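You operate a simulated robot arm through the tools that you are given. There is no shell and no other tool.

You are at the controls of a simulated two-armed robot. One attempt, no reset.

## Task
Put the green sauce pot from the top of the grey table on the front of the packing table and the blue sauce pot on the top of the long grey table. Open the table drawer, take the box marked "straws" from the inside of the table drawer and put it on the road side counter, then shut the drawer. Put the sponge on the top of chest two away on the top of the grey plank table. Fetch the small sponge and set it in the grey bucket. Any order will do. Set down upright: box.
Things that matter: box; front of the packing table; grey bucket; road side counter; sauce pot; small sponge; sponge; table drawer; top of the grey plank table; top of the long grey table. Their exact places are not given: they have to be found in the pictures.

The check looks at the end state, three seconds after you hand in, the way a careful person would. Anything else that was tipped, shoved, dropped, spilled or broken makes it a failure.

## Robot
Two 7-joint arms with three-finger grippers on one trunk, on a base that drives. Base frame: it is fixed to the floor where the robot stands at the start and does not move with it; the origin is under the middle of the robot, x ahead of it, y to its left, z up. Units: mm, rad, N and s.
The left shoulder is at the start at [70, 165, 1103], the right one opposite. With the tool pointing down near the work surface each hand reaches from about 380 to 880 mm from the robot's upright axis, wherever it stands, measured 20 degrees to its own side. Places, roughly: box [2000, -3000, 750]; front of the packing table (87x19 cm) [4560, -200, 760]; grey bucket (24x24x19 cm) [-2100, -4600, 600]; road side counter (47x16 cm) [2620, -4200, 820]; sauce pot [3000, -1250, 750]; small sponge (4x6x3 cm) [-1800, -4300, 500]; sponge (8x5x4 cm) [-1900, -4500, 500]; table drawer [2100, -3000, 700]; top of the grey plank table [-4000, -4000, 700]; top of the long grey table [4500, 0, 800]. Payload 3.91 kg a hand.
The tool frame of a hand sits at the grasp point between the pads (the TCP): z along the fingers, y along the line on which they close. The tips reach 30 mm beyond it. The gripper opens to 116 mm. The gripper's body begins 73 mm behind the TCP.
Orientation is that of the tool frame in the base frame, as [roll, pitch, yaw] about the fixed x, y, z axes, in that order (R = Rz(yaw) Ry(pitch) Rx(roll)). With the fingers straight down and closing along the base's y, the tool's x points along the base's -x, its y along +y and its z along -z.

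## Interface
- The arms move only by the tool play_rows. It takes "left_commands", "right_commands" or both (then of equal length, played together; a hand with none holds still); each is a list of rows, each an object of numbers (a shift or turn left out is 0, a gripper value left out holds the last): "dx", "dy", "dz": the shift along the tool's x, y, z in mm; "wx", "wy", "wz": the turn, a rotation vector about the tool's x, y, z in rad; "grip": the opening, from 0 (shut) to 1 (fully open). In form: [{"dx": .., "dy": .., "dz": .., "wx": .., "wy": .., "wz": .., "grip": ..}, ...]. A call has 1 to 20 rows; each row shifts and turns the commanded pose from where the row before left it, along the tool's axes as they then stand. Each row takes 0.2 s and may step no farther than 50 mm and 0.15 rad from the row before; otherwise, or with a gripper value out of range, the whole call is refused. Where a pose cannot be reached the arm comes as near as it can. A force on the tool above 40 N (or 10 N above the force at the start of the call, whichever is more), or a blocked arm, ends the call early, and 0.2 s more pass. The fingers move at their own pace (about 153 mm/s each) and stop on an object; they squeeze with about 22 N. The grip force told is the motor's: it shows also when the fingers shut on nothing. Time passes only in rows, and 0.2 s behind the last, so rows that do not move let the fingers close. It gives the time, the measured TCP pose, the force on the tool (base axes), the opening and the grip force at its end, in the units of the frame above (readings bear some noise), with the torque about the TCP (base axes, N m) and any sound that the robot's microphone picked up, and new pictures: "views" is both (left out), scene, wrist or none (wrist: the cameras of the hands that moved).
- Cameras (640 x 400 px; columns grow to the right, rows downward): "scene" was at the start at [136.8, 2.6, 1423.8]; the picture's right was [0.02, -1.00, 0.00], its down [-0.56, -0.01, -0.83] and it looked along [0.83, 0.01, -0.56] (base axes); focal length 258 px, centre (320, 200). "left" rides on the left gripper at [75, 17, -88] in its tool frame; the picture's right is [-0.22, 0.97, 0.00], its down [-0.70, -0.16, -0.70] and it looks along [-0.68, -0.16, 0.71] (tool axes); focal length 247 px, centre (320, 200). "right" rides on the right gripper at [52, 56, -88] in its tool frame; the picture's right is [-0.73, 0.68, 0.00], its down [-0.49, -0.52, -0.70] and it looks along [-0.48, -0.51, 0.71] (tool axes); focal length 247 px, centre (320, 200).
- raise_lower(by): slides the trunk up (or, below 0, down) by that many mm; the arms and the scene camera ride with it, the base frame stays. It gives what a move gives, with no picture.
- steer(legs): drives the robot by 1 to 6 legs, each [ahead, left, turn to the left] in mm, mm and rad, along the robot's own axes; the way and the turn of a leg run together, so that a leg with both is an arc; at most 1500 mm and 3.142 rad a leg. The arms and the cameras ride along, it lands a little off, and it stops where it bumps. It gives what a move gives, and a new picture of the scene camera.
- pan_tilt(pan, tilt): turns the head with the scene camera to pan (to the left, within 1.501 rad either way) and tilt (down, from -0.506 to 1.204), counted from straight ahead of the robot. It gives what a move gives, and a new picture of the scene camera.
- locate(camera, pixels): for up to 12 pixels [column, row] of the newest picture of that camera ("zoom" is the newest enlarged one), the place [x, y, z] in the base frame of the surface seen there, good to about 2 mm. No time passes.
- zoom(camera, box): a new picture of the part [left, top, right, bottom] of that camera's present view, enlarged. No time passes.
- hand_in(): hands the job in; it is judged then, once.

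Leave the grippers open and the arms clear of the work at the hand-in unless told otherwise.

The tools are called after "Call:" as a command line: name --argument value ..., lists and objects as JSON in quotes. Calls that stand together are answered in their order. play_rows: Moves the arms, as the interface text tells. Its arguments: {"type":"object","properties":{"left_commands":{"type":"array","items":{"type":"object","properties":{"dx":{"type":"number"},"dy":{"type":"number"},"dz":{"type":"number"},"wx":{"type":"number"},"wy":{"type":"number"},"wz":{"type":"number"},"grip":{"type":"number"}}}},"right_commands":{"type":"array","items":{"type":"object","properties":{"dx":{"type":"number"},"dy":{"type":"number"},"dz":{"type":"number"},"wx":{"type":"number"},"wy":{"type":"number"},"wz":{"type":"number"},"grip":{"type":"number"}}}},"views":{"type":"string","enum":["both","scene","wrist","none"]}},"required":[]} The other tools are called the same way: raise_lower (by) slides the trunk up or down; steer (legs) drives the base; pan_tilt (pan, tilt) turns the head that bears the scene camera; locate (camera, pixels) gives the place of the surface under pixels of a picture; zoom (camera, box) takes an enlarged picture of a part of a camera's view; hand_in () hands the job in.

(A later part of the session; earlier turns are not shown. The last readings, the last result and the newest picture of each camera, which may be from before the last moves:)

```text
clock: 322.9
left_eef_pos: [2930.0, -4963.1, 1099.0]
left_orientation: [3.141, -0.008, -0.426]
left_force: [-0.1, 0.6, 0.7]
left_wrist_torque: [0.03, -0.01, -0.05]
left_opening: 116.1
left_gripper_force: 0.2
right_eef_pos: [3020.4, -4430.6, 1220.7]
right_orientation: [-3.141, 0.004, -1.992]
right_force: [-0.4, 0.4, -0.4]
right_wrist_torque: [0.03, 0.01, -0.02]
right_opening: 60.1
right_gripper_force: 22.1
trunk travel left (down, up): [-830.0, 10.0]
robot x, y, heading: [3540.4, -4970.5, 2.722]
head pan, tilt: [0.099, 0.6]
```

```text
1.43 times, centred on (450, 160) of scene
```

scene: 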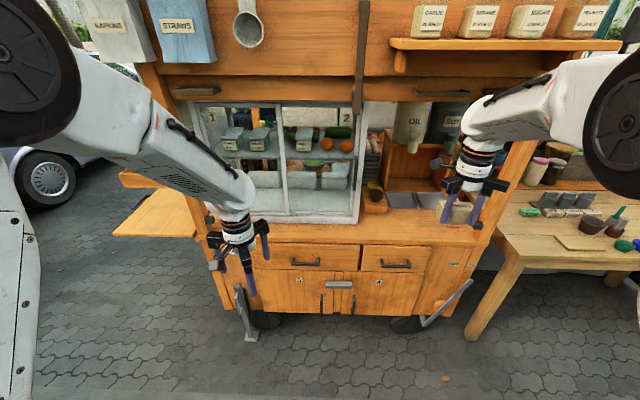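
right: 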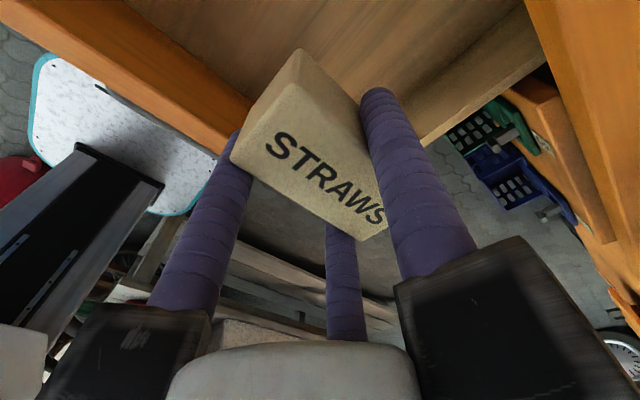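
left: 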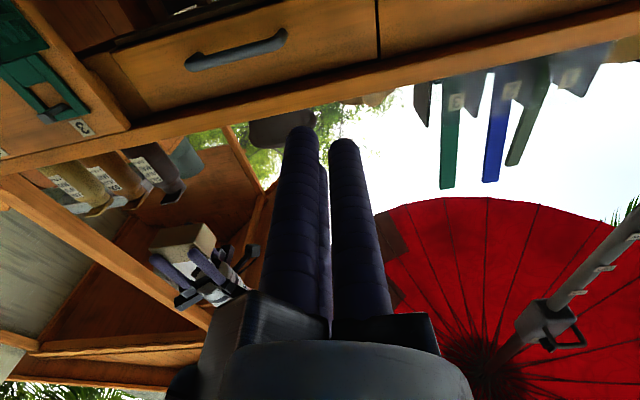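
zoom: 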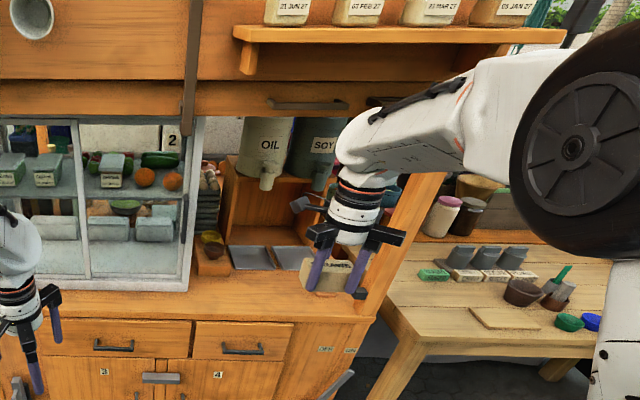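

The beam above is at z≥1400 and the jar shelf at z≈1560, so I should work with the trunk low. I square up (turn 0.07), lower the trunk 300 mm and pull the left hand back and up.

Call:
steer --legs '[[0, 0, 0.07]]'

Call:
raise_lower --by -300

Call:
play_rows --left_commands '[{"dx": 30, "dz": -20}, {"dx": 30, "dz": -20}, {"dx": 30, "dz": -20}, {"dx": 30, "dz": -20}, {"dx": 30, "dz": -20}, {}]' --views "scene"

```text
clock: 323.8
left_eef_pos: [2932.2, -5003.7, 1099.5]
left_orientation: [3.14, -0.004, -0.359]
left_force: [0.4, 0.1, 0.8]
left_wrist_torque: [-0.03, 0.01, -0.01]
left_opening: 116.0
left_gripper_force: 0.0
right_eef_pos: [2983.8, -4464.8, 1220.7]
right_orientation: [3.141, 0.002, -1.922]
right_force: [-0.1, 0.3, -1.1]
right_wrist_torque: [0.01, -0.04, 0.02]
right_opening: 60.1
right_gripper_force: 21.8
trunk travel left (down, up): [-830.0, 10.0]
robot x, y, heading: [3537.2, -4968.1, 2.801]
head pan, tilt: [0.099, 0.6]
```

scene: 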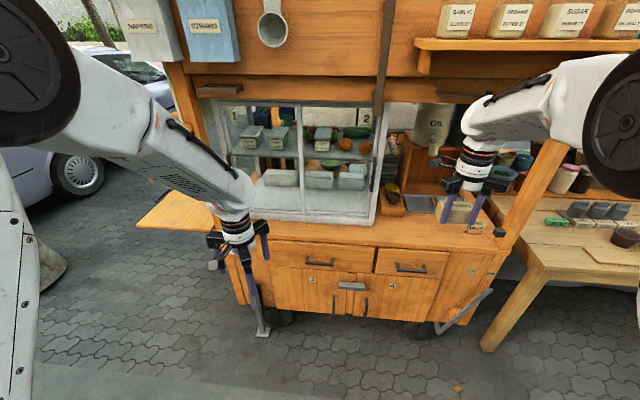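

```text
clock: 326.8
left_eef_pos: [2930.2, -5004.5, 798.1]
left_orientation: [3.141, -0.005, -0.359]
left_force: [0.8, 0.4, 0.1]
left_wrist_torque: [0.05, 0.0, -0.02]
left_opening: 116.0
left_gripper_force: 0.1
right_eef_pos: [2983.9, -4468.4, 921.4]
right_orientation: [3.141, 0.004, -1.923]
right_force: [0.5, -1.0, -1.0]
right_wrist_torque: [0.02, 0.0, 0.0]
right_opening: 60.2
right_gripper_force: 22.4
trunk travel left (down, up): [-530.0, 310.0]
robot x, y, heading: [3536.9, -4969.1, 2.802]
head pan, tilt: [0.099, 0.6]
```

```text
clock: 328.2
left_eef_pos: [3069.7, -5059.3, 898.4]
left_orientation: [3.09, -0.005, -0.37]
left_force: [1.4, 0.1, 1.4]
left_wrist_torque: [0.03, 0.05, 0.0]
left_opening: 115.8
left_gripper_force: 0.1
left hand out of reach, approached as far as the arm can: row 4
right_eef_pos: [2983.8, -4468.3, 921.4]
right_orientation: [3.141, 0.005, -1.922]
right_force: [-1.1, 0.0, -0.7]
right_wrist_torque: [-0.04, 0.0, 0.01]
right_opening: 59.8
right_gripper_force: 22.2
trunk travel left (down, up): [-530.0, 310.0]
robot x, y, heading: [3537.7, -4968.9, 2.799]
head pan, tilt: [0.099, 0.6]
```

scene: 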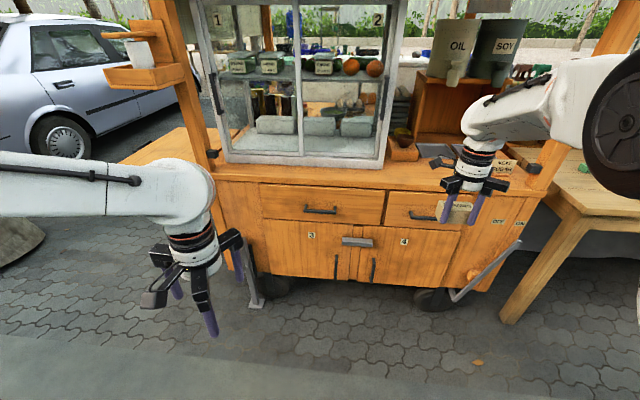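

Next I drive so that the right hand comes over the counter: 112 mm right, then 300 mm ahead, and check.

Call:
steer --legs '[[0, -112, 0], [290, 0, 0]]'

Call:
pan_tilt --pan -0.2 --tilt 0.6

```text
clock: 331.0
left_eef_pos: [2835.1, -4857.4, 896.1]
left_orientation: [-3.142, -0.007, -0.354]
left_force: [0.6, -0.2, 0.2]
left_wrist_torque: [0.02, 0.0, -0.02]
left_opening: 116.1
left_gripper_force: 0.0
right_eef_pos: [2745.1, -4267.9, 920.9]
right_orientation: [-3.14, 0.002, -1.917]
right_force: [-0.6, 0.3, -0.9]
right_wrist_torque: [0.0, -0.01, -0.01]
right_opening: 60.0
right_gripper_force: 21.8
trunk travel left (down, up): [-530.0, 310.0]
robot x, y, heading: [3304.5, -4768.4, 2.804]
head pan, tilt: [0.099, 0.6]
```

scene: 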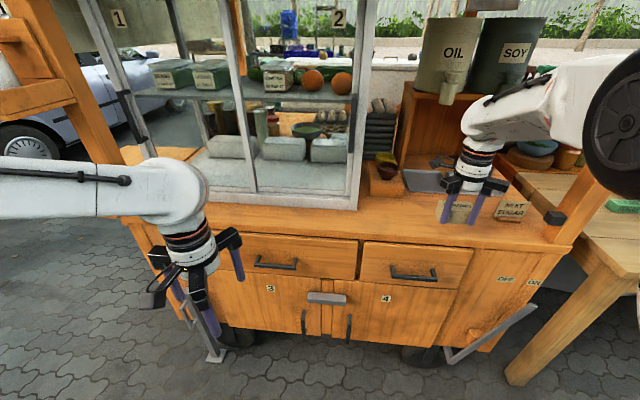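

```text
clock: 331.8
left_eef_pos: [2836.8, -4858.0, 897.5]
left_orientation: [3.141, -0.006, -0.353]
left_force: [0.1, 0.0, -0.3]
left_wrist_torque: [0.0, -0.01, 0.0]
left_opening: 116.1
left_gripper_force: 0.1
right_eef_pos: [2746.1, -4268.7, 920.5]
right_orientation: [3.141, 0.004, -1.917]
right_force: [0.1, 0.9, -0.8]
right_wrist_torque: [-0.03, 0.01, 0.0]
right_opening: 59.9
right_gripper_force: 21.9
trunk travel left (down, up): [-530.0, 310.0]
robot x, y, heading: [3306.3, -4769.3, 2.805]
head pan, tilt: [-0.201, 0.6]
```

scene: 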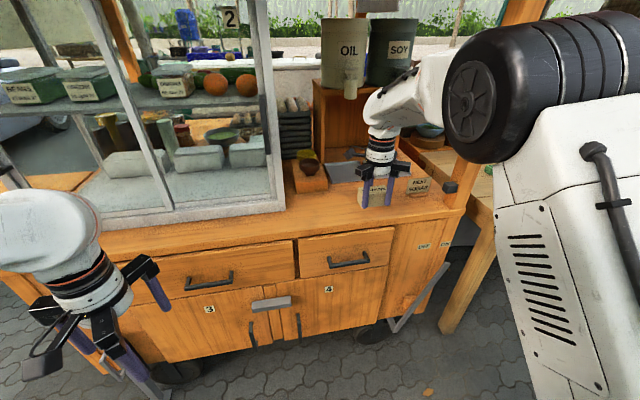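

Only ~105 mm more toward the cart. I move the hand there with the arm and look with the wrist camera.

Call:
play_rows --right_commands '[{"dx": -1.5, "dy": 35}, {"dx": -1.5, "dy": 35}, {"dx": -1.5, "dy": 34}, {}, {}]' --views "both"

```text
clock: 333.0
left_eef_pos: [2834.6, -4856.9, 896.6]
left_orientation: [-3.141, -0.006, -0.353]
left_force: [0.8, 0.2, 0.3]
left_wrist_torque: [-0.04, -0.02, 0.0]
left_opening: 116.0
left_gripper_force: 0.1
right_eef_pos: [2649.5, -4229.2, 921.6]
right_orientation: [-3.139, 0.003, -1.918]
right_force: [0.9, 0.2, -0.3]
right_wrist_torque: [-0.04, -0.04, 0.01]
right_opening: 60.0
right_gripper_force: 22.0
trunk travel left (down, up): [-530.0, 310.0]
robot x, y, heading: [3302.7, -4768.4, 2.803]
head pan, tilt: [-0.201, 0.6]
```

scene: 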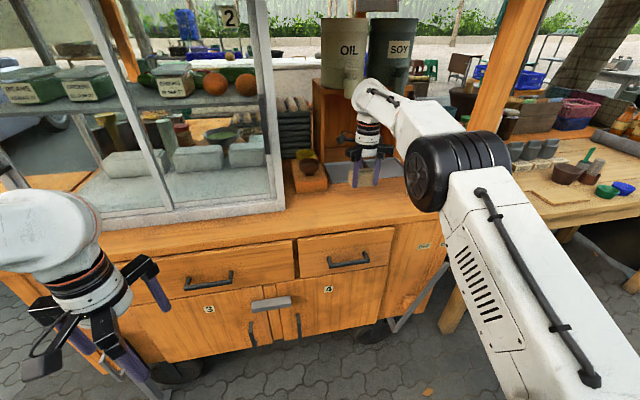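
right: 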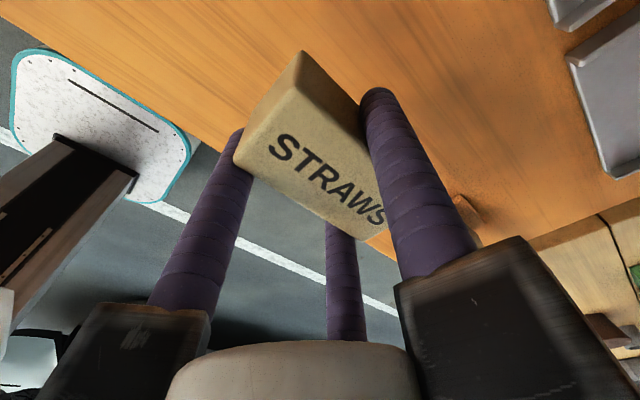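

Call:
locate --camera "right" --pixels '[[450, 120], [250, 60], [420, 40], [570, 60], [235, 150], [300, 55], [385, 235], [470, 205], [560, 200]]'

```text
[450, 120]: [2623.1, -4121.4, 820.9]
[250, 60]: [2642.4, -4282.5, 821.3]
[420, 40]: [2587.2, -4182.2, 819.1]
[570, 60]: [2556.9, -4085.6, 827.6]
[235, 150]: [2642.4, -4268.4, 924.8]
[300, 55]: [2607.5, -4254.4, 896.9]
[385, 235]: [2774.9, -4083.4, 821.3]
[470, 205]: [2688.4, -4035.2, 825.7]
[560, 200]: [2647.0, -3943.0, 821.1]
```

The counter below is free at z≈820.8. I lower the box 65 mm onto it.

Call:
play_rows --right_commands '[{"dz": 25}, {"dz": 25}, {"dz": 10}, {"dz": 4}, {}, {}]' --views "wrist"

```text
clock: 334.4
left_eef_pos: [2834.7, -4858.6, 896.3]
left_orientation: [3.141, -0.006, -0.354]
left_force: [1.2, 0.1, -0.2]
left_wrist_torque: [0.01, 0.01, -0.04]
left_opening: 116.0
left_gripper_force: 0.2
right_eef_pos: [2649.6, -4229.0, 857.2]
right_orientation: [-3.141, 0.004, -1.919]
right_force: [0.3, 0.1, -0.3]
right_wrist_torque: [0.04, 0.0, 0.01]
right_opening: 60.0
right_gripper_force: 21.9
trunk travel left (down, up): [-530.0, 310.0]
robot x, y, heading: [3307.0, -4771.6, 2.806]
head pan, tilt: [-0.201, 0.6]
```

right: 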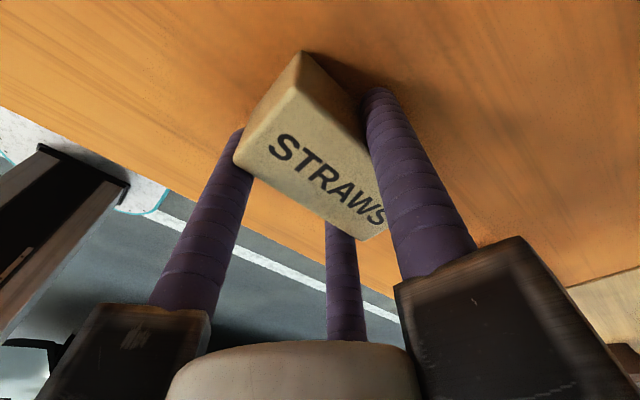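

Call:
play_rows --right_commands '[{"dz": 1.5}, {}, {"grip": 0.55}, {"grip": 0.66}, {}, {}]' --views "wrist"

```text
clock: 335.8
left_eef_pos: [2835.6, -4857.8, 896.6]
left_orientation: [-3.141, -0.007, -0.356]
left_force: [-0.4, -0.4, 0.5]
left_wrist_torque: [-0.03, -0.01, 0.0]
left_opening: 116.0
left_gripper_force: 0.1
right_eef_pos: [2648.9, -4228.5, 856.8]
right_orientation: [-3.141, 0.004, -1.919]
right_force: [0.6, 0.3, 0.2]
right_wrist_torque: [0.02, 0.02, 0.01]
right_opening: 76.5
right_gripper_force: 0.1
trunk travel left (down, up): [-530.0, 310.0]
robot x, y, heading: [3305.9, -4769.3, 2.803]
head pan, tilt: [-0.201, 0.6]
```

right: 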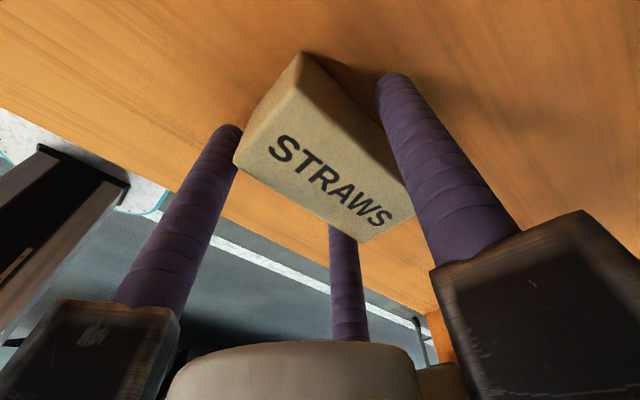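

Released and standing. I lift the hand straight up, then back off from the counter.

Call:
play_rows --right_commands '[{"dz": -10}, {"dz": -25}, {"dz": -30}, {"dz": -30}, {}]' --views "both"

```text
clock: 337.0
left_eef_pos: [2835.5, -4858.4, 897.7]
left_orientation: [-3.141, -0.005, -0.354]
left_force: [-0.1, -0.5, -0.4]
left_wrist_torque: [-0.01, -0.02, 0.01]
left_opening: 115.9
left_gripper_force: 0.0
right_eef_pos: [2649.3, -4229.2, 950.0]
right_orientation: [-3.139, 0.004, -1.921]
right_force: [0.4, -0.2, -0.1]
right_wrist_torque: [0.05, 0.03, -0.04]
right_opening: 76.7
right_gripper_force: 0.1
trunk travel left (down, up): [-530.0, 310.0]
robot x, y, heading: [3305.0, -4769.2, 2.805]
head pan, tilt: [-0.201, 0.6]
```

scene: 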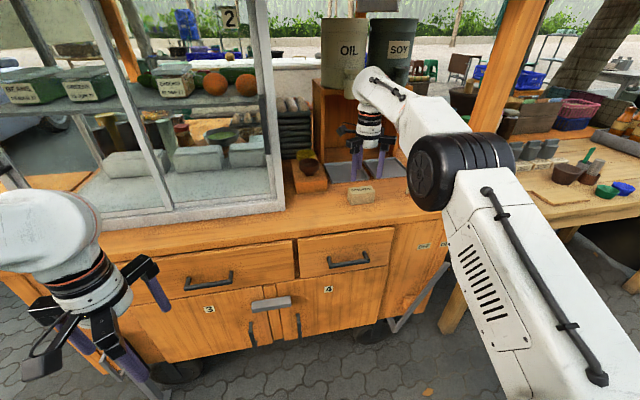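
right: 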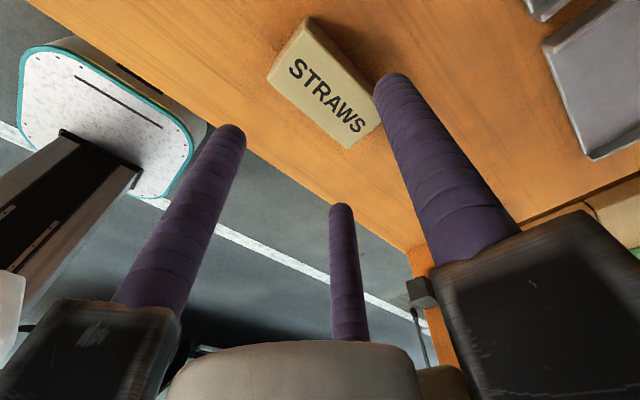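

The STRAWS box stands upright on the road-side counter. I pull the hand back, back the robot off and raise the trunk for driving.

Call:
play_rows --right_commands '[{"dy": -35}, {"dy": -35}, {"dy": -35}, {}]' --views "none"

Call:
steer --legs '[[-350, 0, 0]]'

Call:
raise_lower --by 300

Call:
steer --legs '[[0, 800, 0], [0, 720, 0]]'

```text
clock: 338.0
left_eef_pos: [2834.9, -4856.9, 896.5]
left_orientation: [3.141, -0.006, -0.354]
left_force: [-0.8, -0.5, -0.4]
left_wrist_torque: [0.0, -0.01, -0.02]
left_opening: 116.1
left_gripper_force: 0.1
right_eef_pos: [2749.6, -4263.5, 949.3]
right_orientation: [3.141, 0.003, -1.918]
right_force: [0.1, 1.8, 0.4]
right_wrist_torque: [0.0, -0.05, -0.01]
right_opening: 76.6
right_gripper_force: 0.0
trunk travel left (down, up): [-530.0, 310.0]
robot x, y, heading: [3303.4, -4766.6, 2.805]
head pan, tilt: [-0.201, 0.6]
```

```text
clock: 340.3
left_eef_pos: [3163.0, -4974.5, 896.6]
left_orientation: [-3.141, -0.005, -0.349]
left_force: [-0.8, -0.2, -0.2]
left_wrist_torque: [0.01, -0.01, 0.03]
left_opening: 115.7
left_gripper_force: 0.0
right_eef_pos: [3074.5, -4382.0, 950.2]
right_orientation: [-3.141, 0.005, -1.912]
right_force: [0.7, 0.7, 1.2]
right_wrist_torque: [0.03, -0.02, 0.03]
right_opening: 76.4
right_gripper_force: 0.0
trunk travel left (down, up): [-530.0, 310.0]
robot x, y, heading: [3638.1, -4883.6, 2.811]
head pan, tilt: [-0.201, 0.6]
```

scene: 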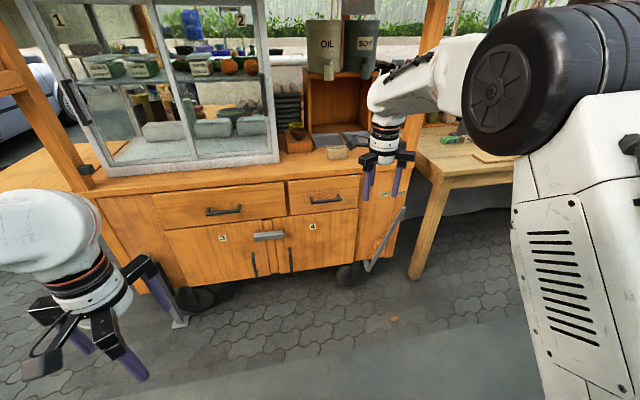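

```text
clock: 343.3
left_eef_pos: [3163.0, -4976.4, 1197.3]
left_orientation: [-3.141, -0.006, -0.348]
left_force: [-0.2, 0.3, 0.9]
left_wrist_torque: [0.0, 0.02, 0.02]
left_opening: 115.8
left_gripper_force: 0.1
right_eef_pos: [3073.3, -4380.2, 1251.2]
right_orientation: [-3.141, 0.004, -1.91]
right_force: [-0.5, 0.1, 0.1]
right_wrist_torque: [-0.02, -0.02, 0.02]
right_opening: 76.6
right_gripper_force: 0.1
trunk travel left (down, up): [-830.0, 10.0]
robot x, y, heading: [3633.7, -4883.7, 2.809]
head pan, tilt: [-0.201, 0.6]
```

```text
clock: 351.1
left_eef_pos: [2680.9, -6430.9, 1197.2]
left_orientation: [3.141, -0.005, -0.323]
left_force: [-0.5, 0.0, 0.5]
left_wrist_torque: [-0.02, -0.01, 0.0]
left_opening: 115.9
left_gripper_force: 0.1
right_eef_pos: [2577.4, -5841.8, 1249.5]
right_orientation: [3.141, 0.002, -1.888]
right_force: [-1.3, 0.0, 0.7]
right_wrist_torque: [0.01, 0.04, 0.03]
right_opening: 76.5
right_gripper_force: 0.1
trunk travel left (down, up): [-830.0, 10.0]
robot x, y, heading: [3152.9, -6327.3, 2.834]
head pan, tilt: [-0.201, 0.6]
```

scene: 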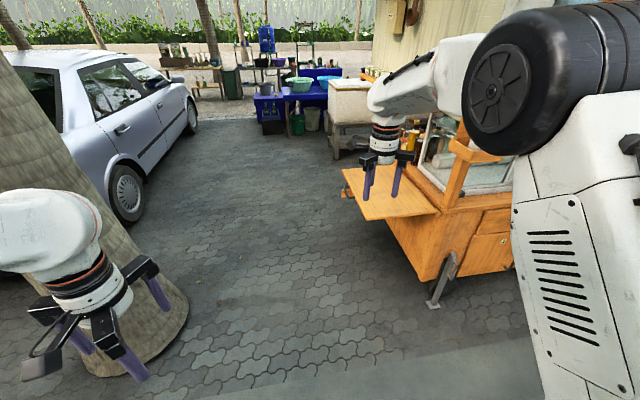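

I'm at the gap again. I check the palm's place relative to my path.

Call:
locate --camera "scene" --pixels '[[185, 310], [120, 370], [110, 200], [130, 225], [345, 185], [365, 215], [430, 300], [260, 130], [285, 130], [310, 128], [270, 95], [298, 85]]'

Call:
zoom --camera "scene" --box '[150, 20, 390, 160]'

```text
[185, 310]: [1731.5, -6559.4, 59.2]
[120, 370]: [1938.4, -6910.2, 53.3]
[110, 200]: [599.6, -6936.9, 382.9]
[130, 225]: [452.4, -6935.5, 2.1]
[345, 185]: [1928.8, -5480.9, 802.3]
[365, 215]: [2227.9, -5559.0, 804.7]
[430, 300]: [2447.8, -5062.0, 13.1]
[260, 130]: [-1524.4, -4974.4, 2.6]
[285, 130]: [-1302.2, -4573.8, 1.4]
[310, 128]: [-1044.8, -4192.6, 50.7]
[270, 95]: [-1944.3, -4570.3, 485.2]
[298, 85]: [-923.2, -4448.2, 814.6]
```

```text
2.67 times, centred on (270, 90) of scene
```

zoom: 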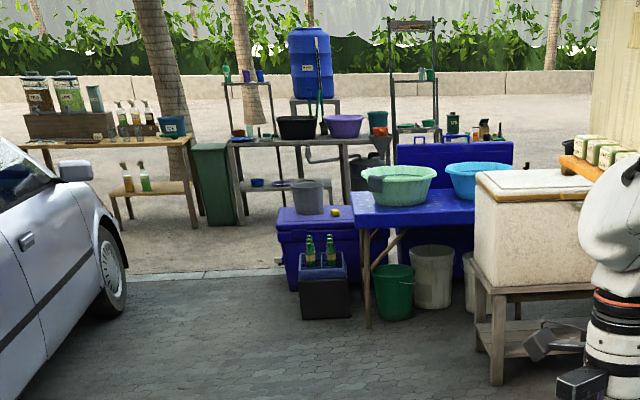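

The washing place ahead shows a blue chest at about (-1944,-4570,485) with a grey bucket and a small yellow thing on it. I drive straight ahead through the gap toward it.

Call:
steer --legs '[[1450, -10, 0], [1400, -10, 0]]'

Call:
pan_tilt --pan -0.15 --tilt 0.35

```text
clock: 364.7
left_eef_pos: [4.1, -5617.2, 1197.9]
left_orientation: [-3.141, -0.005, -0.298]
left_force: [-0.4, 0.3, -0.1]
left_wrist_torque: [-0.01, -0.01, -0.02]
left_opening: 116.0
left_gripper_force: 0.1
right_eef_pos: [-114.6, -5028.4, 1250.6]
right_orientation: [-3.141, 0.003, -1.864]
right_force: [-0.6, 0.1, -0.9]
right_wrist_torque: [0.01, 0.01, -0.02]
right_opening: 76.7
right_gripper_force: 0.1
trunk travel left (down, up): [-830.0, 10.0]
robot x, y, heading: [466.5, -5500.5, 2.86]
head pan, tilt: [-0.201, 0.6]
```

scene: 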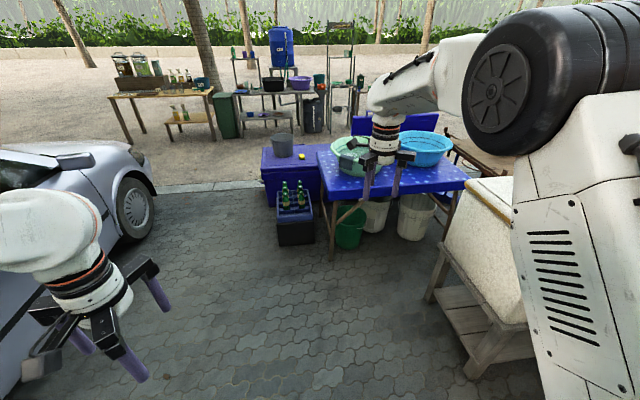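

```text
clock: 365.4
left_eef_pos: [2.9, -5617.7, 1197.8]
left_orientation: [-3.141, -0.005, -0.297]
left_force: [0.1, 0.0, -0.4]
left_wrist_torque: [0.01, 0.0, -0.02]
left_opening: 116.2
left_gripper_force: 0.0
right_eef_pos: [-115.4, -5028.6, 1249.3]
right_orientation: [-3.141, 0.002, -1.862]
right_force: [-0.2, 0.1, -0.6]
right_wrist_torque: [0.01, 0.0, 0.03]
right_opening: 76.5
right_gripper_force: 0.0
trunk travel left (down, up): [-830.0, 10.0]
robot x, y, heading: [468.1, -5504.5, 2.858]
head pan, tilt: [-0.15, 0.351]
```

scene: 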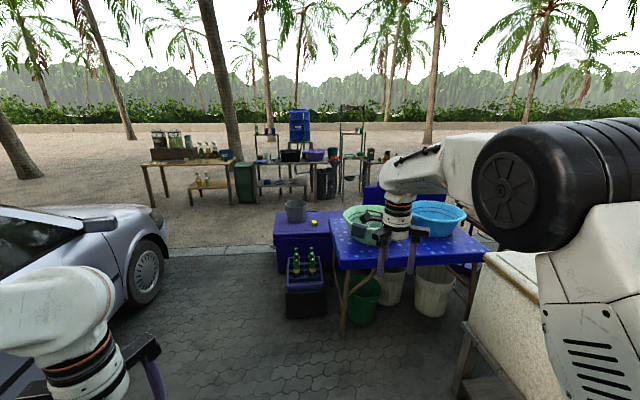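

Call:
zoom --camera "scene" --box '[130, 90, 470, 330]'

Call:
zoom --camera "scene" --box '[260, 180, 420, 290]'

```text
1.67 times, centred on (300, 210) of scene
```

zoom: 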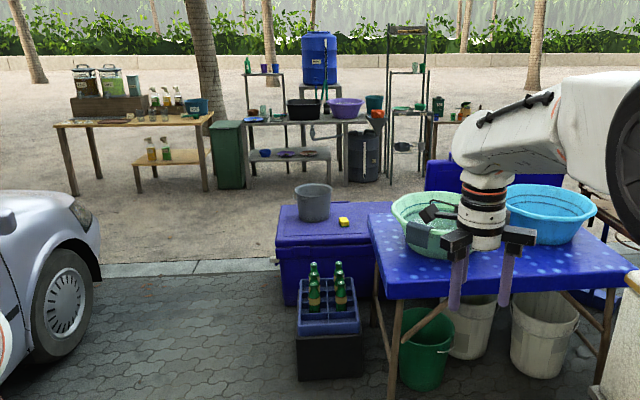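

```text
3.64 times, centred on (340, 235) of scene
```

zoom: 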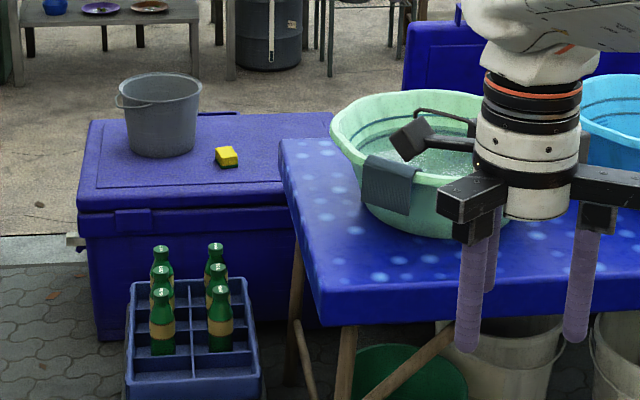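

I measure the bucket, the yellow sponge and the chest.

Call:
locate --camera "zoom" --pixels '[[226, 155], [226, 165], [160, 80], [160, 150], [118, 100], [200, 100], [85, 190], [285, 140], [235, 115], [95, 125], [130, 290], [325, 315]]'

```text
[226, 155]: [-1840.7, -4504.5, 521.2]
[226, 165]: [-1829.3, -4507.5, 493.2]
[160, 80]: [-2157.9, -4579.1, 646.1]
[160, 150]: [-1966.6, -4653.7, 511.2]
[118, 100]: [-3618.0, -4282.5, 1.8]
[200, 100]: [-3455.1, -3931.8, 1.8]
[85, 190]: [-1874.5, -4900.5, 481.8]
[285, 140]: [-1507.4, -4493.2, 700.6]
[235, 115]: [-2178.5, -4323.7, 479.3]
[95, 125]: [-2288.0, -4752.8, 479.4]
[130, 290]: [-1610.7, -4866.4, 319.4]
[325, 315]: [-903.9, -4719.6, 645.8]
```

The yellow sponge is at (-1841,-4505), top z 521, on the chest (top z≈480); the grey bucket stands at about (-2030,-4640). A bottle crate and the blue table block the east side, so I'll go round the south end (between chest and car) to the west side. I check the car's side first.

Call:
locate --camera "scene" --pixels '[[150, 295], [165, 245], [110, 265], [130, 215], [150, 208], [290, 310], [325, 318], [230, 250], [280, 245], [340, 335]]'

```text
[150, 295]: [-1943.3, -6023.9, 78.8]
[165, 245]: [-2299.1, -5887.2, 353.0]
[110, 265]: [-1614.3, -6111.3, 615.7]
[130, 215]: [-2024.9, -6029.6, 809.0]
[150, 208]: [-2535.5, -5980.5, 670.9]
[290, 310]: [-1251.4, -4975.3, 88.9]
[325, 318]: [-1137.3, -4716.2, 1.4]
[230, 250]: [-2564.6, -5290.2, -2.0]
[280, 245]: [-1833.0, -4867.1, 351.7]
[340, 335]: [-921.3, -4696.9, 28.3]
```

The car's side is at v≈-6320, the chest's south end at v≈-5250: about 1.05 m of room. I drive along the middle.

Call:
steer --legs '[[1142, 600, 0], [1000, -70, 0]]'

Call:
pan_tilt --pan -0.6 --tilt 0.6

```text
clock: 376.8
left_eef_pos: [-2214.9, -5514.2, 1197.6]
left_orientation: [-3.14, -0.007, -0.306]
left_force: [0.2, -0.1, 0.0]
left_wrist_torque: [0.0, 0.04, -0.02]
left_opening: 115.8
left_gripper_force: 0.1
right_eef_pos: [-2330.5, -4925.7, 1250.5]
right_orientation: [-3.141, 0.003, -1.868]
right_force: [-0.4, -0.5, -1.0]
right_wrist_torque: [0.01, 0.05, 0.01]
right_opening: 76.8
right_gripper_force: 0.0
trunk travel left (down, up): [-830.0, 10.0]
robot x, y, heading: [-1751.1, -5398.8, 2.853]
head pan, tilt: [-0.15, 0.351]
```

scene: 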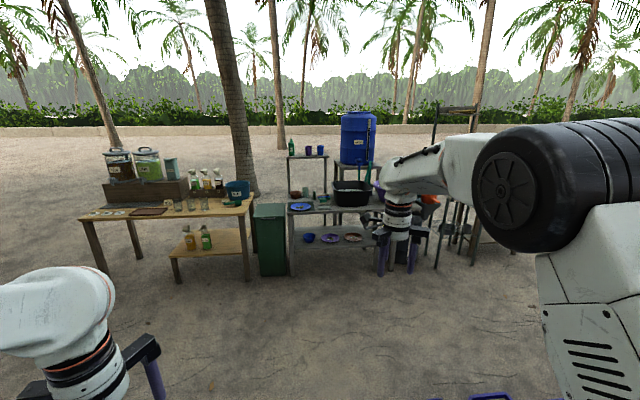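

```text
clock: 377.7
left_eef_pos: [-2215.1, -5513.6, 1197.9]
left_orientation: [-3.141, -0.004, -0.305]
left_force: [0.2, 0.6, 0.6]
left_wrist_torque: [0.03, 0.01, 0.01]
left_opening: 115.8
left_gripper_force: 0.0
right_eef_pos: [-2333.2, -4925.1, 1249.0]
right_orientation: [-3.141, 0.004, -1.867]
right_force: [-0.5, -0.1, -0.5]
right_wrist_torque: [0.01, 0.0, -0.01]
right_opening: 76.8
right_gripper_force: 0.1
trunk travel left (down, up): [-830.0, 10.0]
robot x, y, heading: [-1749.7, -5397.5, 2.85]
head pan, tilt: [-0.6, 0.6]
```

scene: 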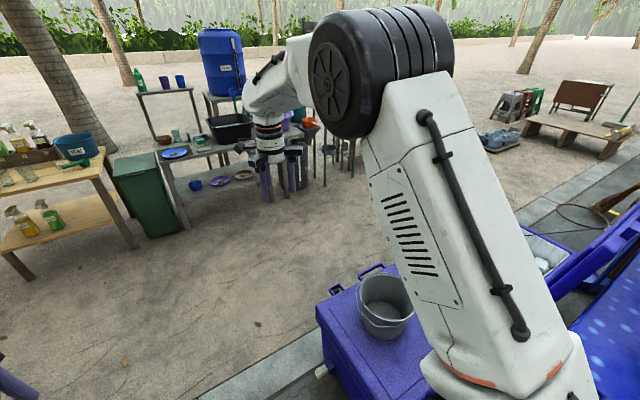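

Call:
locate --camera "scene" --pixels '[[245, 388], [300, 355], [200, 330], [330, 300], [350, 330], [380, 300], [410, 290], [550, 210], [170, 185], [190, 220], [100, 275], [280, 205]]'

Call:
zoom --camera "scene" --box '[100, 40, 360, 260]'

```text
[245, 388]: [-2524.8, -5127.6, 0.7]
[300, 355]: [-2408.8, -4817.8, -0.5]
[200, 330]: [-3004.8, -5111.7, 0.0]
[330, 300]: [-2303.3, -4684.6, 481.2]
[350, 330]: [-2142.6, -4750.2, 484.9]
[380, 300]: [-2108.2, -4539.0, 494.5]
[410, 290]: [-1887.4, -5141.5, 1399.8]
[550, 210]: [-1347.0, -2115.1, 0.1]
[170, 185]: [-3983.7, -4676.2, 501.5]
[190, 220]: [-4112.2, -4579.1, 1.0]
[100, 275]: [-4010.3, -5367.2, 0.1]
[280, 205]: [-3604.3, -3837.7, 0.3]
```

```text
1.82 times, centred on (230, 150) of scene
```

zoom: 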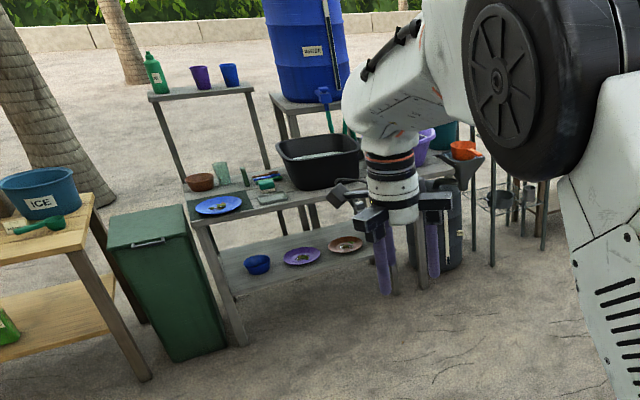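

The ground is flat everywhere (z≈0). I go on west past the chest and then strafe north to its west side.

Call:
steer --legs '[[1180, -85, 0], [0, -780, 0]]'

```text
clock: 387.6
left_eef_pos: [-3077.8, -4324.2, 1197.3]
left_orientation: [-3.139, -0.005, -0.319]
left_force: [-0.3, -1.3, 0.2]
left_wrist_torque: [0.0, 0.03, -0.01]
left_opening: 116.2
left_gripper_force: 0.0
right_eef_pos: [-3184.0, -3734.2, 1249.9]
right_orientation: [-3.141, 0.005, -1.883]
right_force: [-0.6, -0.7, 0.6]
right_wrist_torque: [-0.01, 0.03, -0.02]
right_opening: 76.7
right_gripper_force: 0.0
trunk travel left (down, up): [-830.0, 10.0]
robot x, y, heading: [-2613.3, -4218.8, 2.843]
head pan, tilt: [-0.6, 0.6]
```

scene: 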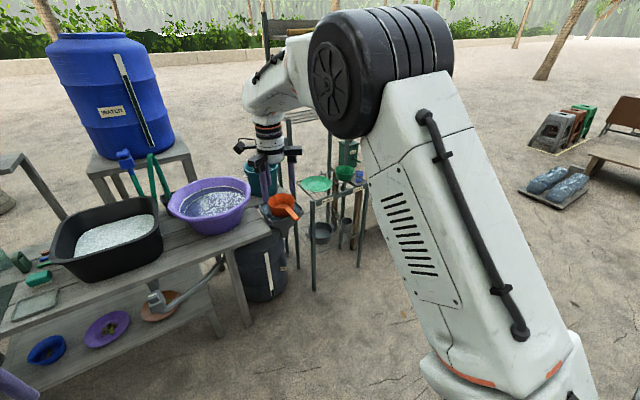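

Now, facing west, I look at the grey plank table to find a free spot for the sponge.

Call:
pan_tilt --pan 0.1 --tilt 0.6

```text
clock: 388.6
left_eef_pos: [-3077.9, -4323.9, 1196.7]
left_orientation: [-3.14, -0.005, -0.322]
left_force: [0.1, 0.1, -0.2]
left_wrist_torque: [0.01, 0.02, -0.02]
left_opening: 116.1
left_gripper_force: 0.1
right_eef_pos: [-3183.2, -3732.8, 1249.8]
right_orientation: [-3.141, 0.004, -1.882]
right_force: [-0.4, 0.0, 0.9]
right_wrist_torque: [-0.02, 0.04, 0.03]
right_opening: 76.5
right_gripper_force: 0.0
trunk travel left (down, up): [-830.0, 10.0]
robot x, y, heading: [-2611.8, -4217.8, 2.836]
head pan, tilt: [0.099, 0.6]
```

scene: 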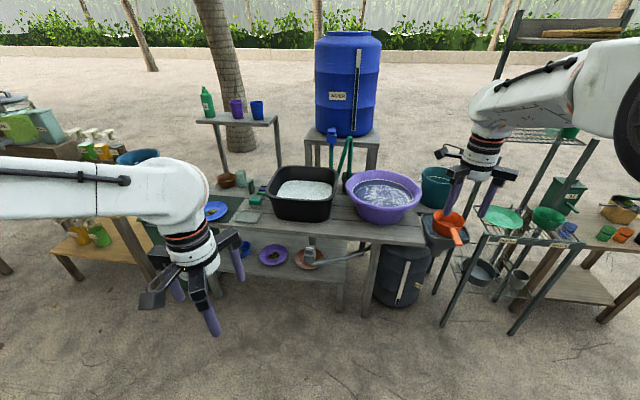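

Call:
zoom --camera "scene" --box '[180, 140, 460, 300]'

Call:
locate --camera "scene" --pixels '[[270, 225], [420, 240], [330, 230], [250, 225], [245, 208], [255, 190], [370, 265], [240, 260], [345, 200], [300, 225], [365, 230], [235, 215]]'

```text
2.29 times, centred on (320, 220) of scene
```

zoom: 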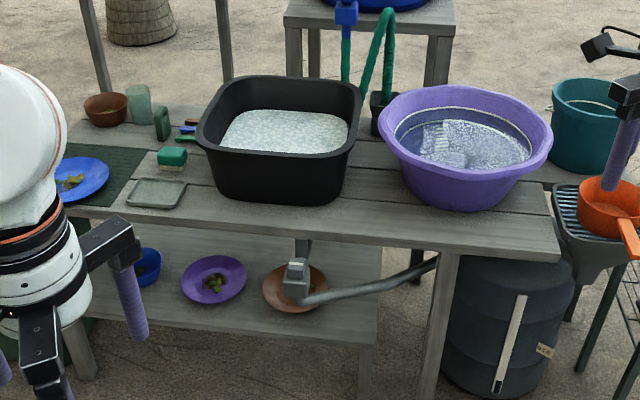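

```text
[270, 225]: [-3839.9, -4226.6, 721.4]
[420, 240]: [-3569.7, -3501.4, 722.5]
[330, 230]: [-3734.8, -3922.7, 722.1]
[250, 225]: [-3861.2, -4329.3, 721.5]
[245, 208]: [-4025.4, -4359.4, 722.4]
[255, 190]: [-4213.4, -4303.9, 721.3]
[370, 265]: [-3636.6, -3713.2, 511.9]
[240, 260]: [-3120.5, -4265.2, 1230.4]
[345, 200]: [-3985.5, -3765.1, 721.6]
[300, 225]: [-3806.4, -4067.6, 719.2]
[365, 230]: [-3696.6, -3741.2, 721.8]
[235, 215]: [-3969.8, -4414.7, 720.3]
```

The plank table top is z≈722 with a free front strip before the basins. Now I turn around to face the chest (east).

Call:
steer --legs '[[0, 0, -1.6], [0, 0, -1.58]]'

Call:
pan_tilt --pan 0.0 --tilt 0.8

```text
clock: 396.9
left_eef_pos: [-2138.1, -4149.6, 1197.4]
left_orientation: [-3.141, -0.006, 2.743]
left_force: [0.4, 0.1, -0.6]
left_wrist_torque: [0.0, -0.03, 0.02]
left_opening: 116.1
left_gripper_force: 0.1
right_eef_pos: [-2075.7, -4747.2, 1251.0]
right_orientation: [3.141, 0.004, 1.18]
right_force: [-0.4, 0.2, -0.5]
right_wrist_torque: [0.01, 0.01, 0.01]
right_opening: 76.8
right_gripper_force: 0.0
trunk travel left (down, up): [-830.0, 10.0]
robot x, y, heading: [-2609.6, -4218.2, -0.381]
head pan, tilt: [0.099, 0.6]
```

scene: 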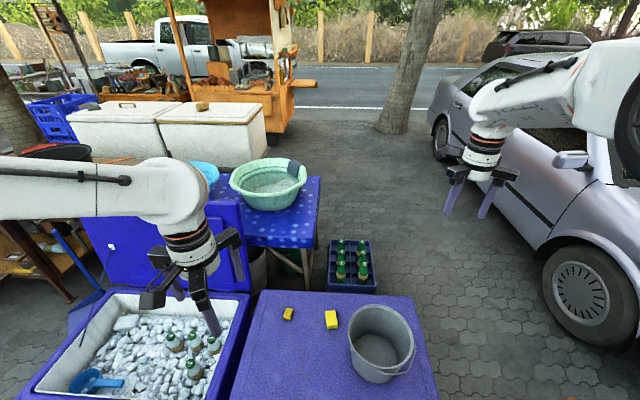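

```text
clock: 397.6
left_eef_pos: [-2136.9, -4148.5, 1197.8]
left_orientation: [3.141, -0.006, 2.742]
left_force: [-0.3, 0.6, -1.0]
left_wrist_torque: [0.0, -0.03, -0.01]
left_opening: 116.0
left_gripper_force: 0.1
right_eef_pos: [-2075.9, -4747.8, 1250.6]
right_orientation: [3.14, 0.004, 1.178]
right_force: [-0.2, 0.2, 0.0]
right_wrist_torque: [-0.02, 0.04, -0.01]
right_opening: 76.7
right_gripper_force: 0.0
trunk travel left (down, up): [-830.0, 10.0]
robot x, y, heading: [-2610.5, -4220.3, -0.379]
head pan, tilt: [0.0, 0.799]
```

scene: 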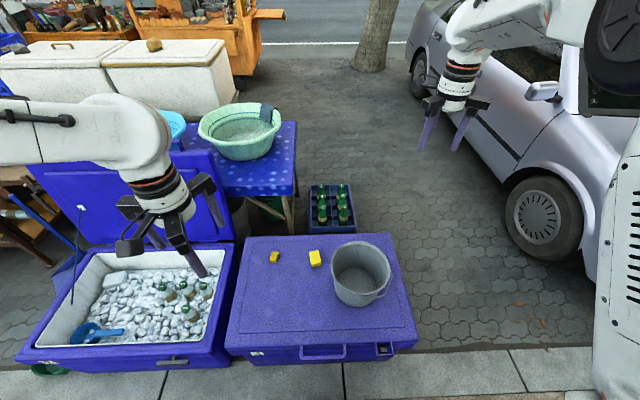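

Both sponges are visible on the closed chest: the small one at (274,257), the bigger at (315,258), and the grey bucket. I zoom in and measure.

Call:
zoom --camera "scene" --box '[210, 220, 430, 380]'

```text
2.50 times, centred on (320, 300) of scene
```

zoom: 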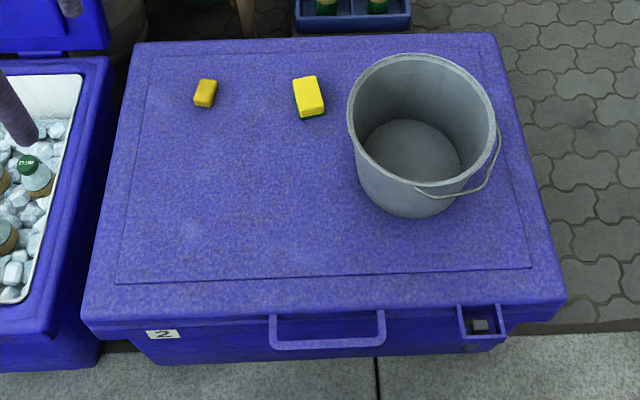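

The chest is marked 2. I measure sponges, bucket and chest edges.

Call:
locate --camera "zoom" --pixels '[[197, 82], [216, 82], [212, 105], [196, 103], [205, 92], [295, 80], [316, 77], [322, 110], [300, 117], [308, 95], [420, 60], [420, 215]]'

Call:
locate --camera "zoom" --pixels '[[350, 120], [494, 130], [410, 150], [490, 190], [100, 310], [555, 290], [495, 40], [150, 50], [325, 340], [205, 106], [310, 118], [380, 190]]'

```text
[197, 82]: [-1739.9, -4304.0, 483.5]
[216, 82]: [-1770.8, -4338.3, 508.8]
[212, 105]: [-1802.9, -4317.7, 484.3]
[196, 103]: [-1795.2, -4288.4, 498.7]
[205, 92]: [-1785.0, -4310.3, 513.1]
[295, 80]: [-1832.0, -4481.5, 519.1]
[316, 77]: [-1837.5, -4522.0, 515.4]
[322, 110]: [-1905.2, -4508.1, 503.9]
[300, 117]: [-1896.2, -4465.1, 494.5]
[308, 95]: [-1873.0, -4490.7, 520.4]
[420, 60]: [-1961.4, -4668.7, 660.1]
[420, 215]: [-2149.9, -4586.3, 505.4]
```

```text
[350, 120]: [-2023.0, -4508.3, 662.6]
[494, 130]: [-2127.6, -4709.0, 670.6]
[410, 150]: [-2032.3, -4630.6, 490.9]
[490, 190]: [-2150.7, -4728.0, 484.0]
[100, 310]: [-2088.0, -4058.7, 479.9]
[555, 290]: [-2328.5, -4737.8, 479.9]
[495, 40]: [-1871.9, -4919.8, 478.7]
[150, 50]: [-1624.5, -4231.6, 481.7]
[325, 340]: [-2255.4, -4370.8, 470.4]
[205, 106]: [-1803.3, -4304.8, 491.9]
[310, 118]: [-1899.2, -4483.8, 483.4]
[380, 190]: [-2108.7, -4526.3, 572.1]
```

Chest top z≈481. Small sponge: centre ≈(-1785,-4311), top 513. Big sponge: centre ≈(-1870,-4493), top 520. Bucket centre ≈(-2070,-4612), rim z≈671. The right hand is already oriented well, so I use it for both. I move 60 mm closer and 200 mm left, shift the right hand left away from the bucket, and lower the trunk.

Call:
steer --legs '[[60, 200, 0]]'

Call:
play_rows --right_commands '[{"dx": 45}, {"dx": 45}, {"dx": 45}, {"dx": 45}, {"dx": 45}, {}]' --views "none"

Call:
raise_lower --by -450

Call:
pan_tilt --pan -0.1 --tilt 0.85

```text
clock: 399.3
left_eef_pos: [-2006.1, -3984.9, 1199.2]
left_orientation: [3.14, -0.005, 2.743]
left_force: [0.0, -0.1, 0.5]
left_wrist_torque: [0.01, -0.02, 0.01]
left_opening: 116.1
left_gripper_force: 0.1
right_eef_pos: [-1946.1, -4583.1, 1250.9]
right_orientation: [3.141, 0.001, 1.181]
right_force: [0.2, -0.8, 0.3]
right_wrist_torque: [0.06, -0.02, 0.01]
right_opening: 76.8
right_gripper_force: 0.0
trunk travel left (down, up): [-830.0, 10.0]
robot x, y, heading: [-2477.2, -4052.6, -0.382]
head pan, tilt: [0.0, 0.799]
```

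scene: 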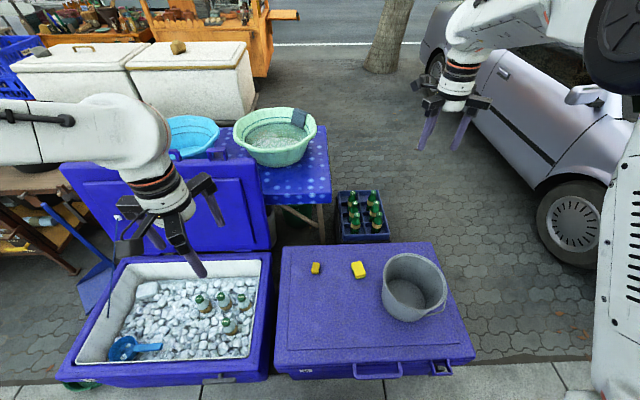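

```text
clock: 400.7
left_eef_pos: [-2005.1, -3983.9, 1197.0]
left_orientation: [-3.141, -0.004, 2.743]
left_force: [-1.0, -0.3, -0.2]
left_wrist_torque: [0.01, 0.04, -0.01]
left_opening: 115.9
left_gripper_force: 0.1
right_eef_pos: [-1857.6, -4376.7, 1248.2]
right_orientation: [-3.14, 0.003, 1.181]
right_force: [0.1, 0.1, 0.1]
right_wrist_torque: [0.01, 0.01, 0.0]
right_opening: 76.5
right_gripper_force: 0.1
trunk travel left (down, up): [-830.0, 10.0]
robot x, y, heading: [-2480.1, -4051.1, -0.383]
head pan, tilt: [0.0, 0.799]
```

```text
refused: -450 is not a number from -400 to 400
```

```text
clock: 401.4
left_eef_pos: [-2005.4, -3983.6, 1197.8]
left_orientation: [3.141, -0.005, 2.742]
left_force: [-0.6, 0.6, 0.6]
left_wrist_torque: [0.02, 0.0, 0.0]
left_opening: 116.2
left_gripper_force: 0.2
right_eef_pos: [-1859.6, -4376.9, 1249.2]
right_orientation: [3.14, 0.004, 1.18]
right_force: [0.5, 0.0, 0.0]
right_wrist_torque: [0.0, 0.01, -0.02]
right_opening: 76.6
right_gripper_force: 0.1
trunk travel left (down, up): [-830.0, 10.0]
robot x, y, heading: [-2477.8, -4054.2, -0.38]
head pan, tilt: [-0.099, 0.85]
```

scene: 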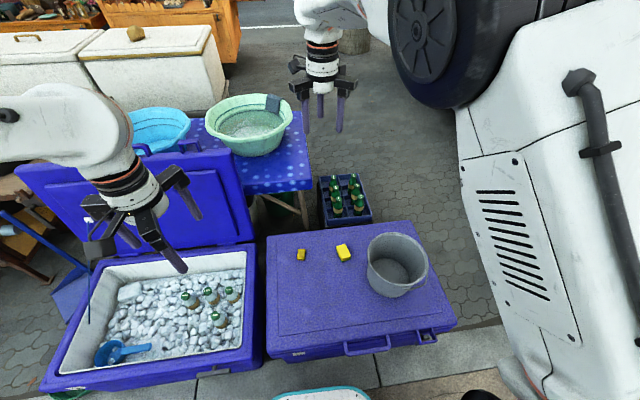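

Call:
raise_lower --by -400

Call:
play_rows --right_commands '[{"dx": 30, "dy": 25, "dz": 20}, {"dx": 20, "dy": 25, "dz": 30}, {"dz": 40}, {}]' --views "both"

```text
clock: 405.2
left_eef_pos: [-2005.7, -3984.4, 797.4]
left_orientation: [-3.141, -0.006, 2.743]
left_force: [0.3, -0.9, -0.2]
left_wrist_torque: [0.0, 0.03, 0.0]
left_opening: 116.1
left_gripper_force: 0.0
right_eef_pos: [-1858.9, -4376.5, 848.9]
right_orientation: [3.141, 0.002, 1.18]
right_force: [-0.5, -0.4, -0.1]
right_wrist_torque: [0.0, 0.04, 0.04]
right_opening: 76.6
right_gripper_force: 0.1
trunk travel left (down, up): [-430.0, 410.0]
robot x, y, heading: [-2479.7, -4049.9, -0.378]
head pan, tilt: [-0.099, 0.85]
```

```text
clock: 406.2
left_eef_pos: [-2005.8, -3983.1, 797.9]
left_orientation: [-3.141, -0.005, 2.744]
left_force: [-1.1, -0.5, -0.4]
left_wrist_torque: [0.01, 0.0, 0.02]
left_opening: 115.7
left_gripper_force: 0.1
right_eef_pos: [-1794.1, -4350.2, 757.4]
right_orientation: [3.141, 0.004, 1.18]
right_force: [-0.7, -0.1, 0.0]
right_wrist_torque: [0.03, -0.01, 0.0]
right_opening: 76.6
right_gripper_force: 0.1
trunk travel left (down, up): [-430.0, 410.0]
robot x, y, heading: [-2478.0, -4055.5, -0.385]
head pan, tilt: [-0.099, 0.85]
```

scene: 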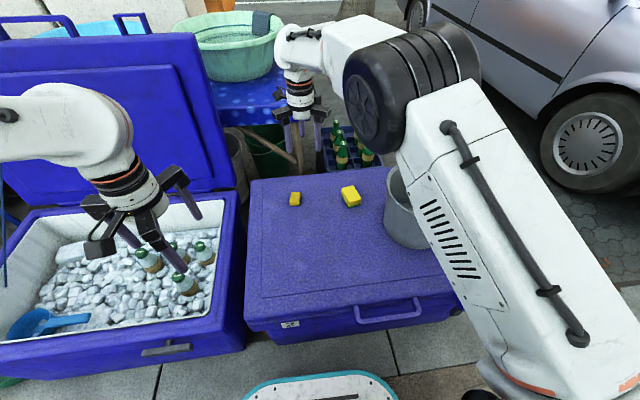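
right: 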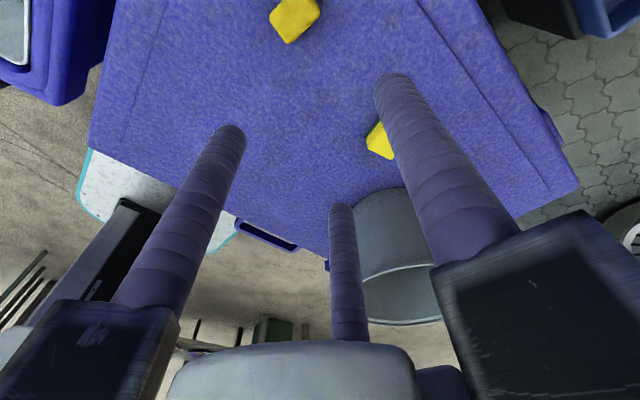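

Call:
zoom --camera "right" --box '[240, 0, 440, 170]'

Call:
zoom --camera "scene" --box '[270, 170, 390, 230]'

```text
2.35 times, centred on (340, 85) of right
```

zoom: 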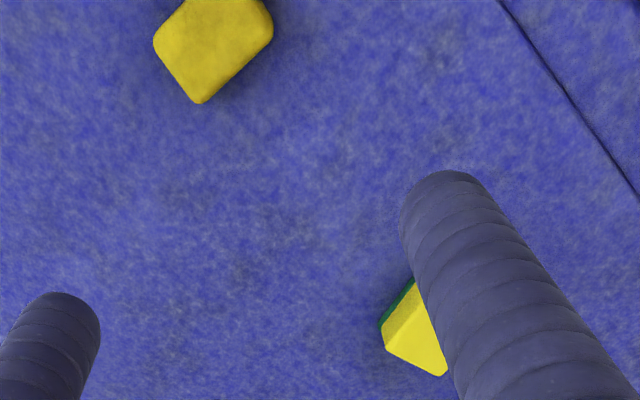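

```text
5.33 times, centred on (330, 200) of scene
```

zoom: 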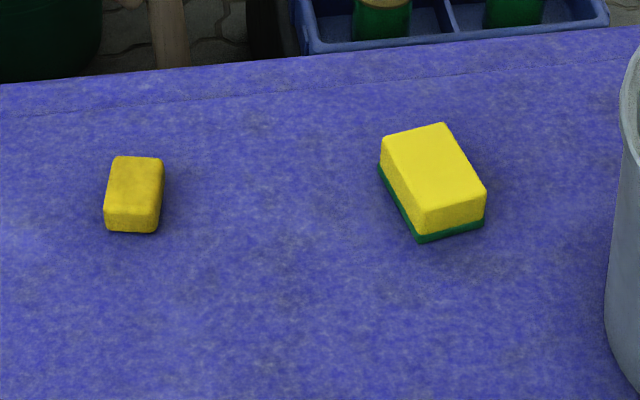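

Call:
locate --camera "zoom" --pixels '[[118, 160], [160, 162], [154, 208], [108, 206], [134, 185], [386, 141], [442, 127], [481, 193], [426, 207], [434, 168], [130, 225], [450, 225]]'

```text
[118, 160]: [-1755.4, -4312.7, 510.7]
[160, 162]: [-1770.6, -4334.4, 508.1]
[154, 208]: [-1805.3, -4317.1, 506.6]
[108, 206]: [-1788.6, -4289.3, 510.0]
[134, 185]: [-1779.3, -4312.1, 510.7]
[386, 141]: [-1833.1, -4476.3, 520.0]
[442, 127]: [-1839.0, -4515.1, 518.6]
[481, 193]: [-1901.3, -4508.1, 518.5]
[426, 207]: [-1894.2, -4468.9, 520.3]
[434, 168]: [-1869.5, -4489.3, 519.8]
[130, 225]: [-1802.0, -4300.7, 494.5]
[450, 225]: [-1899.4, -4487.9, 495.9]
```

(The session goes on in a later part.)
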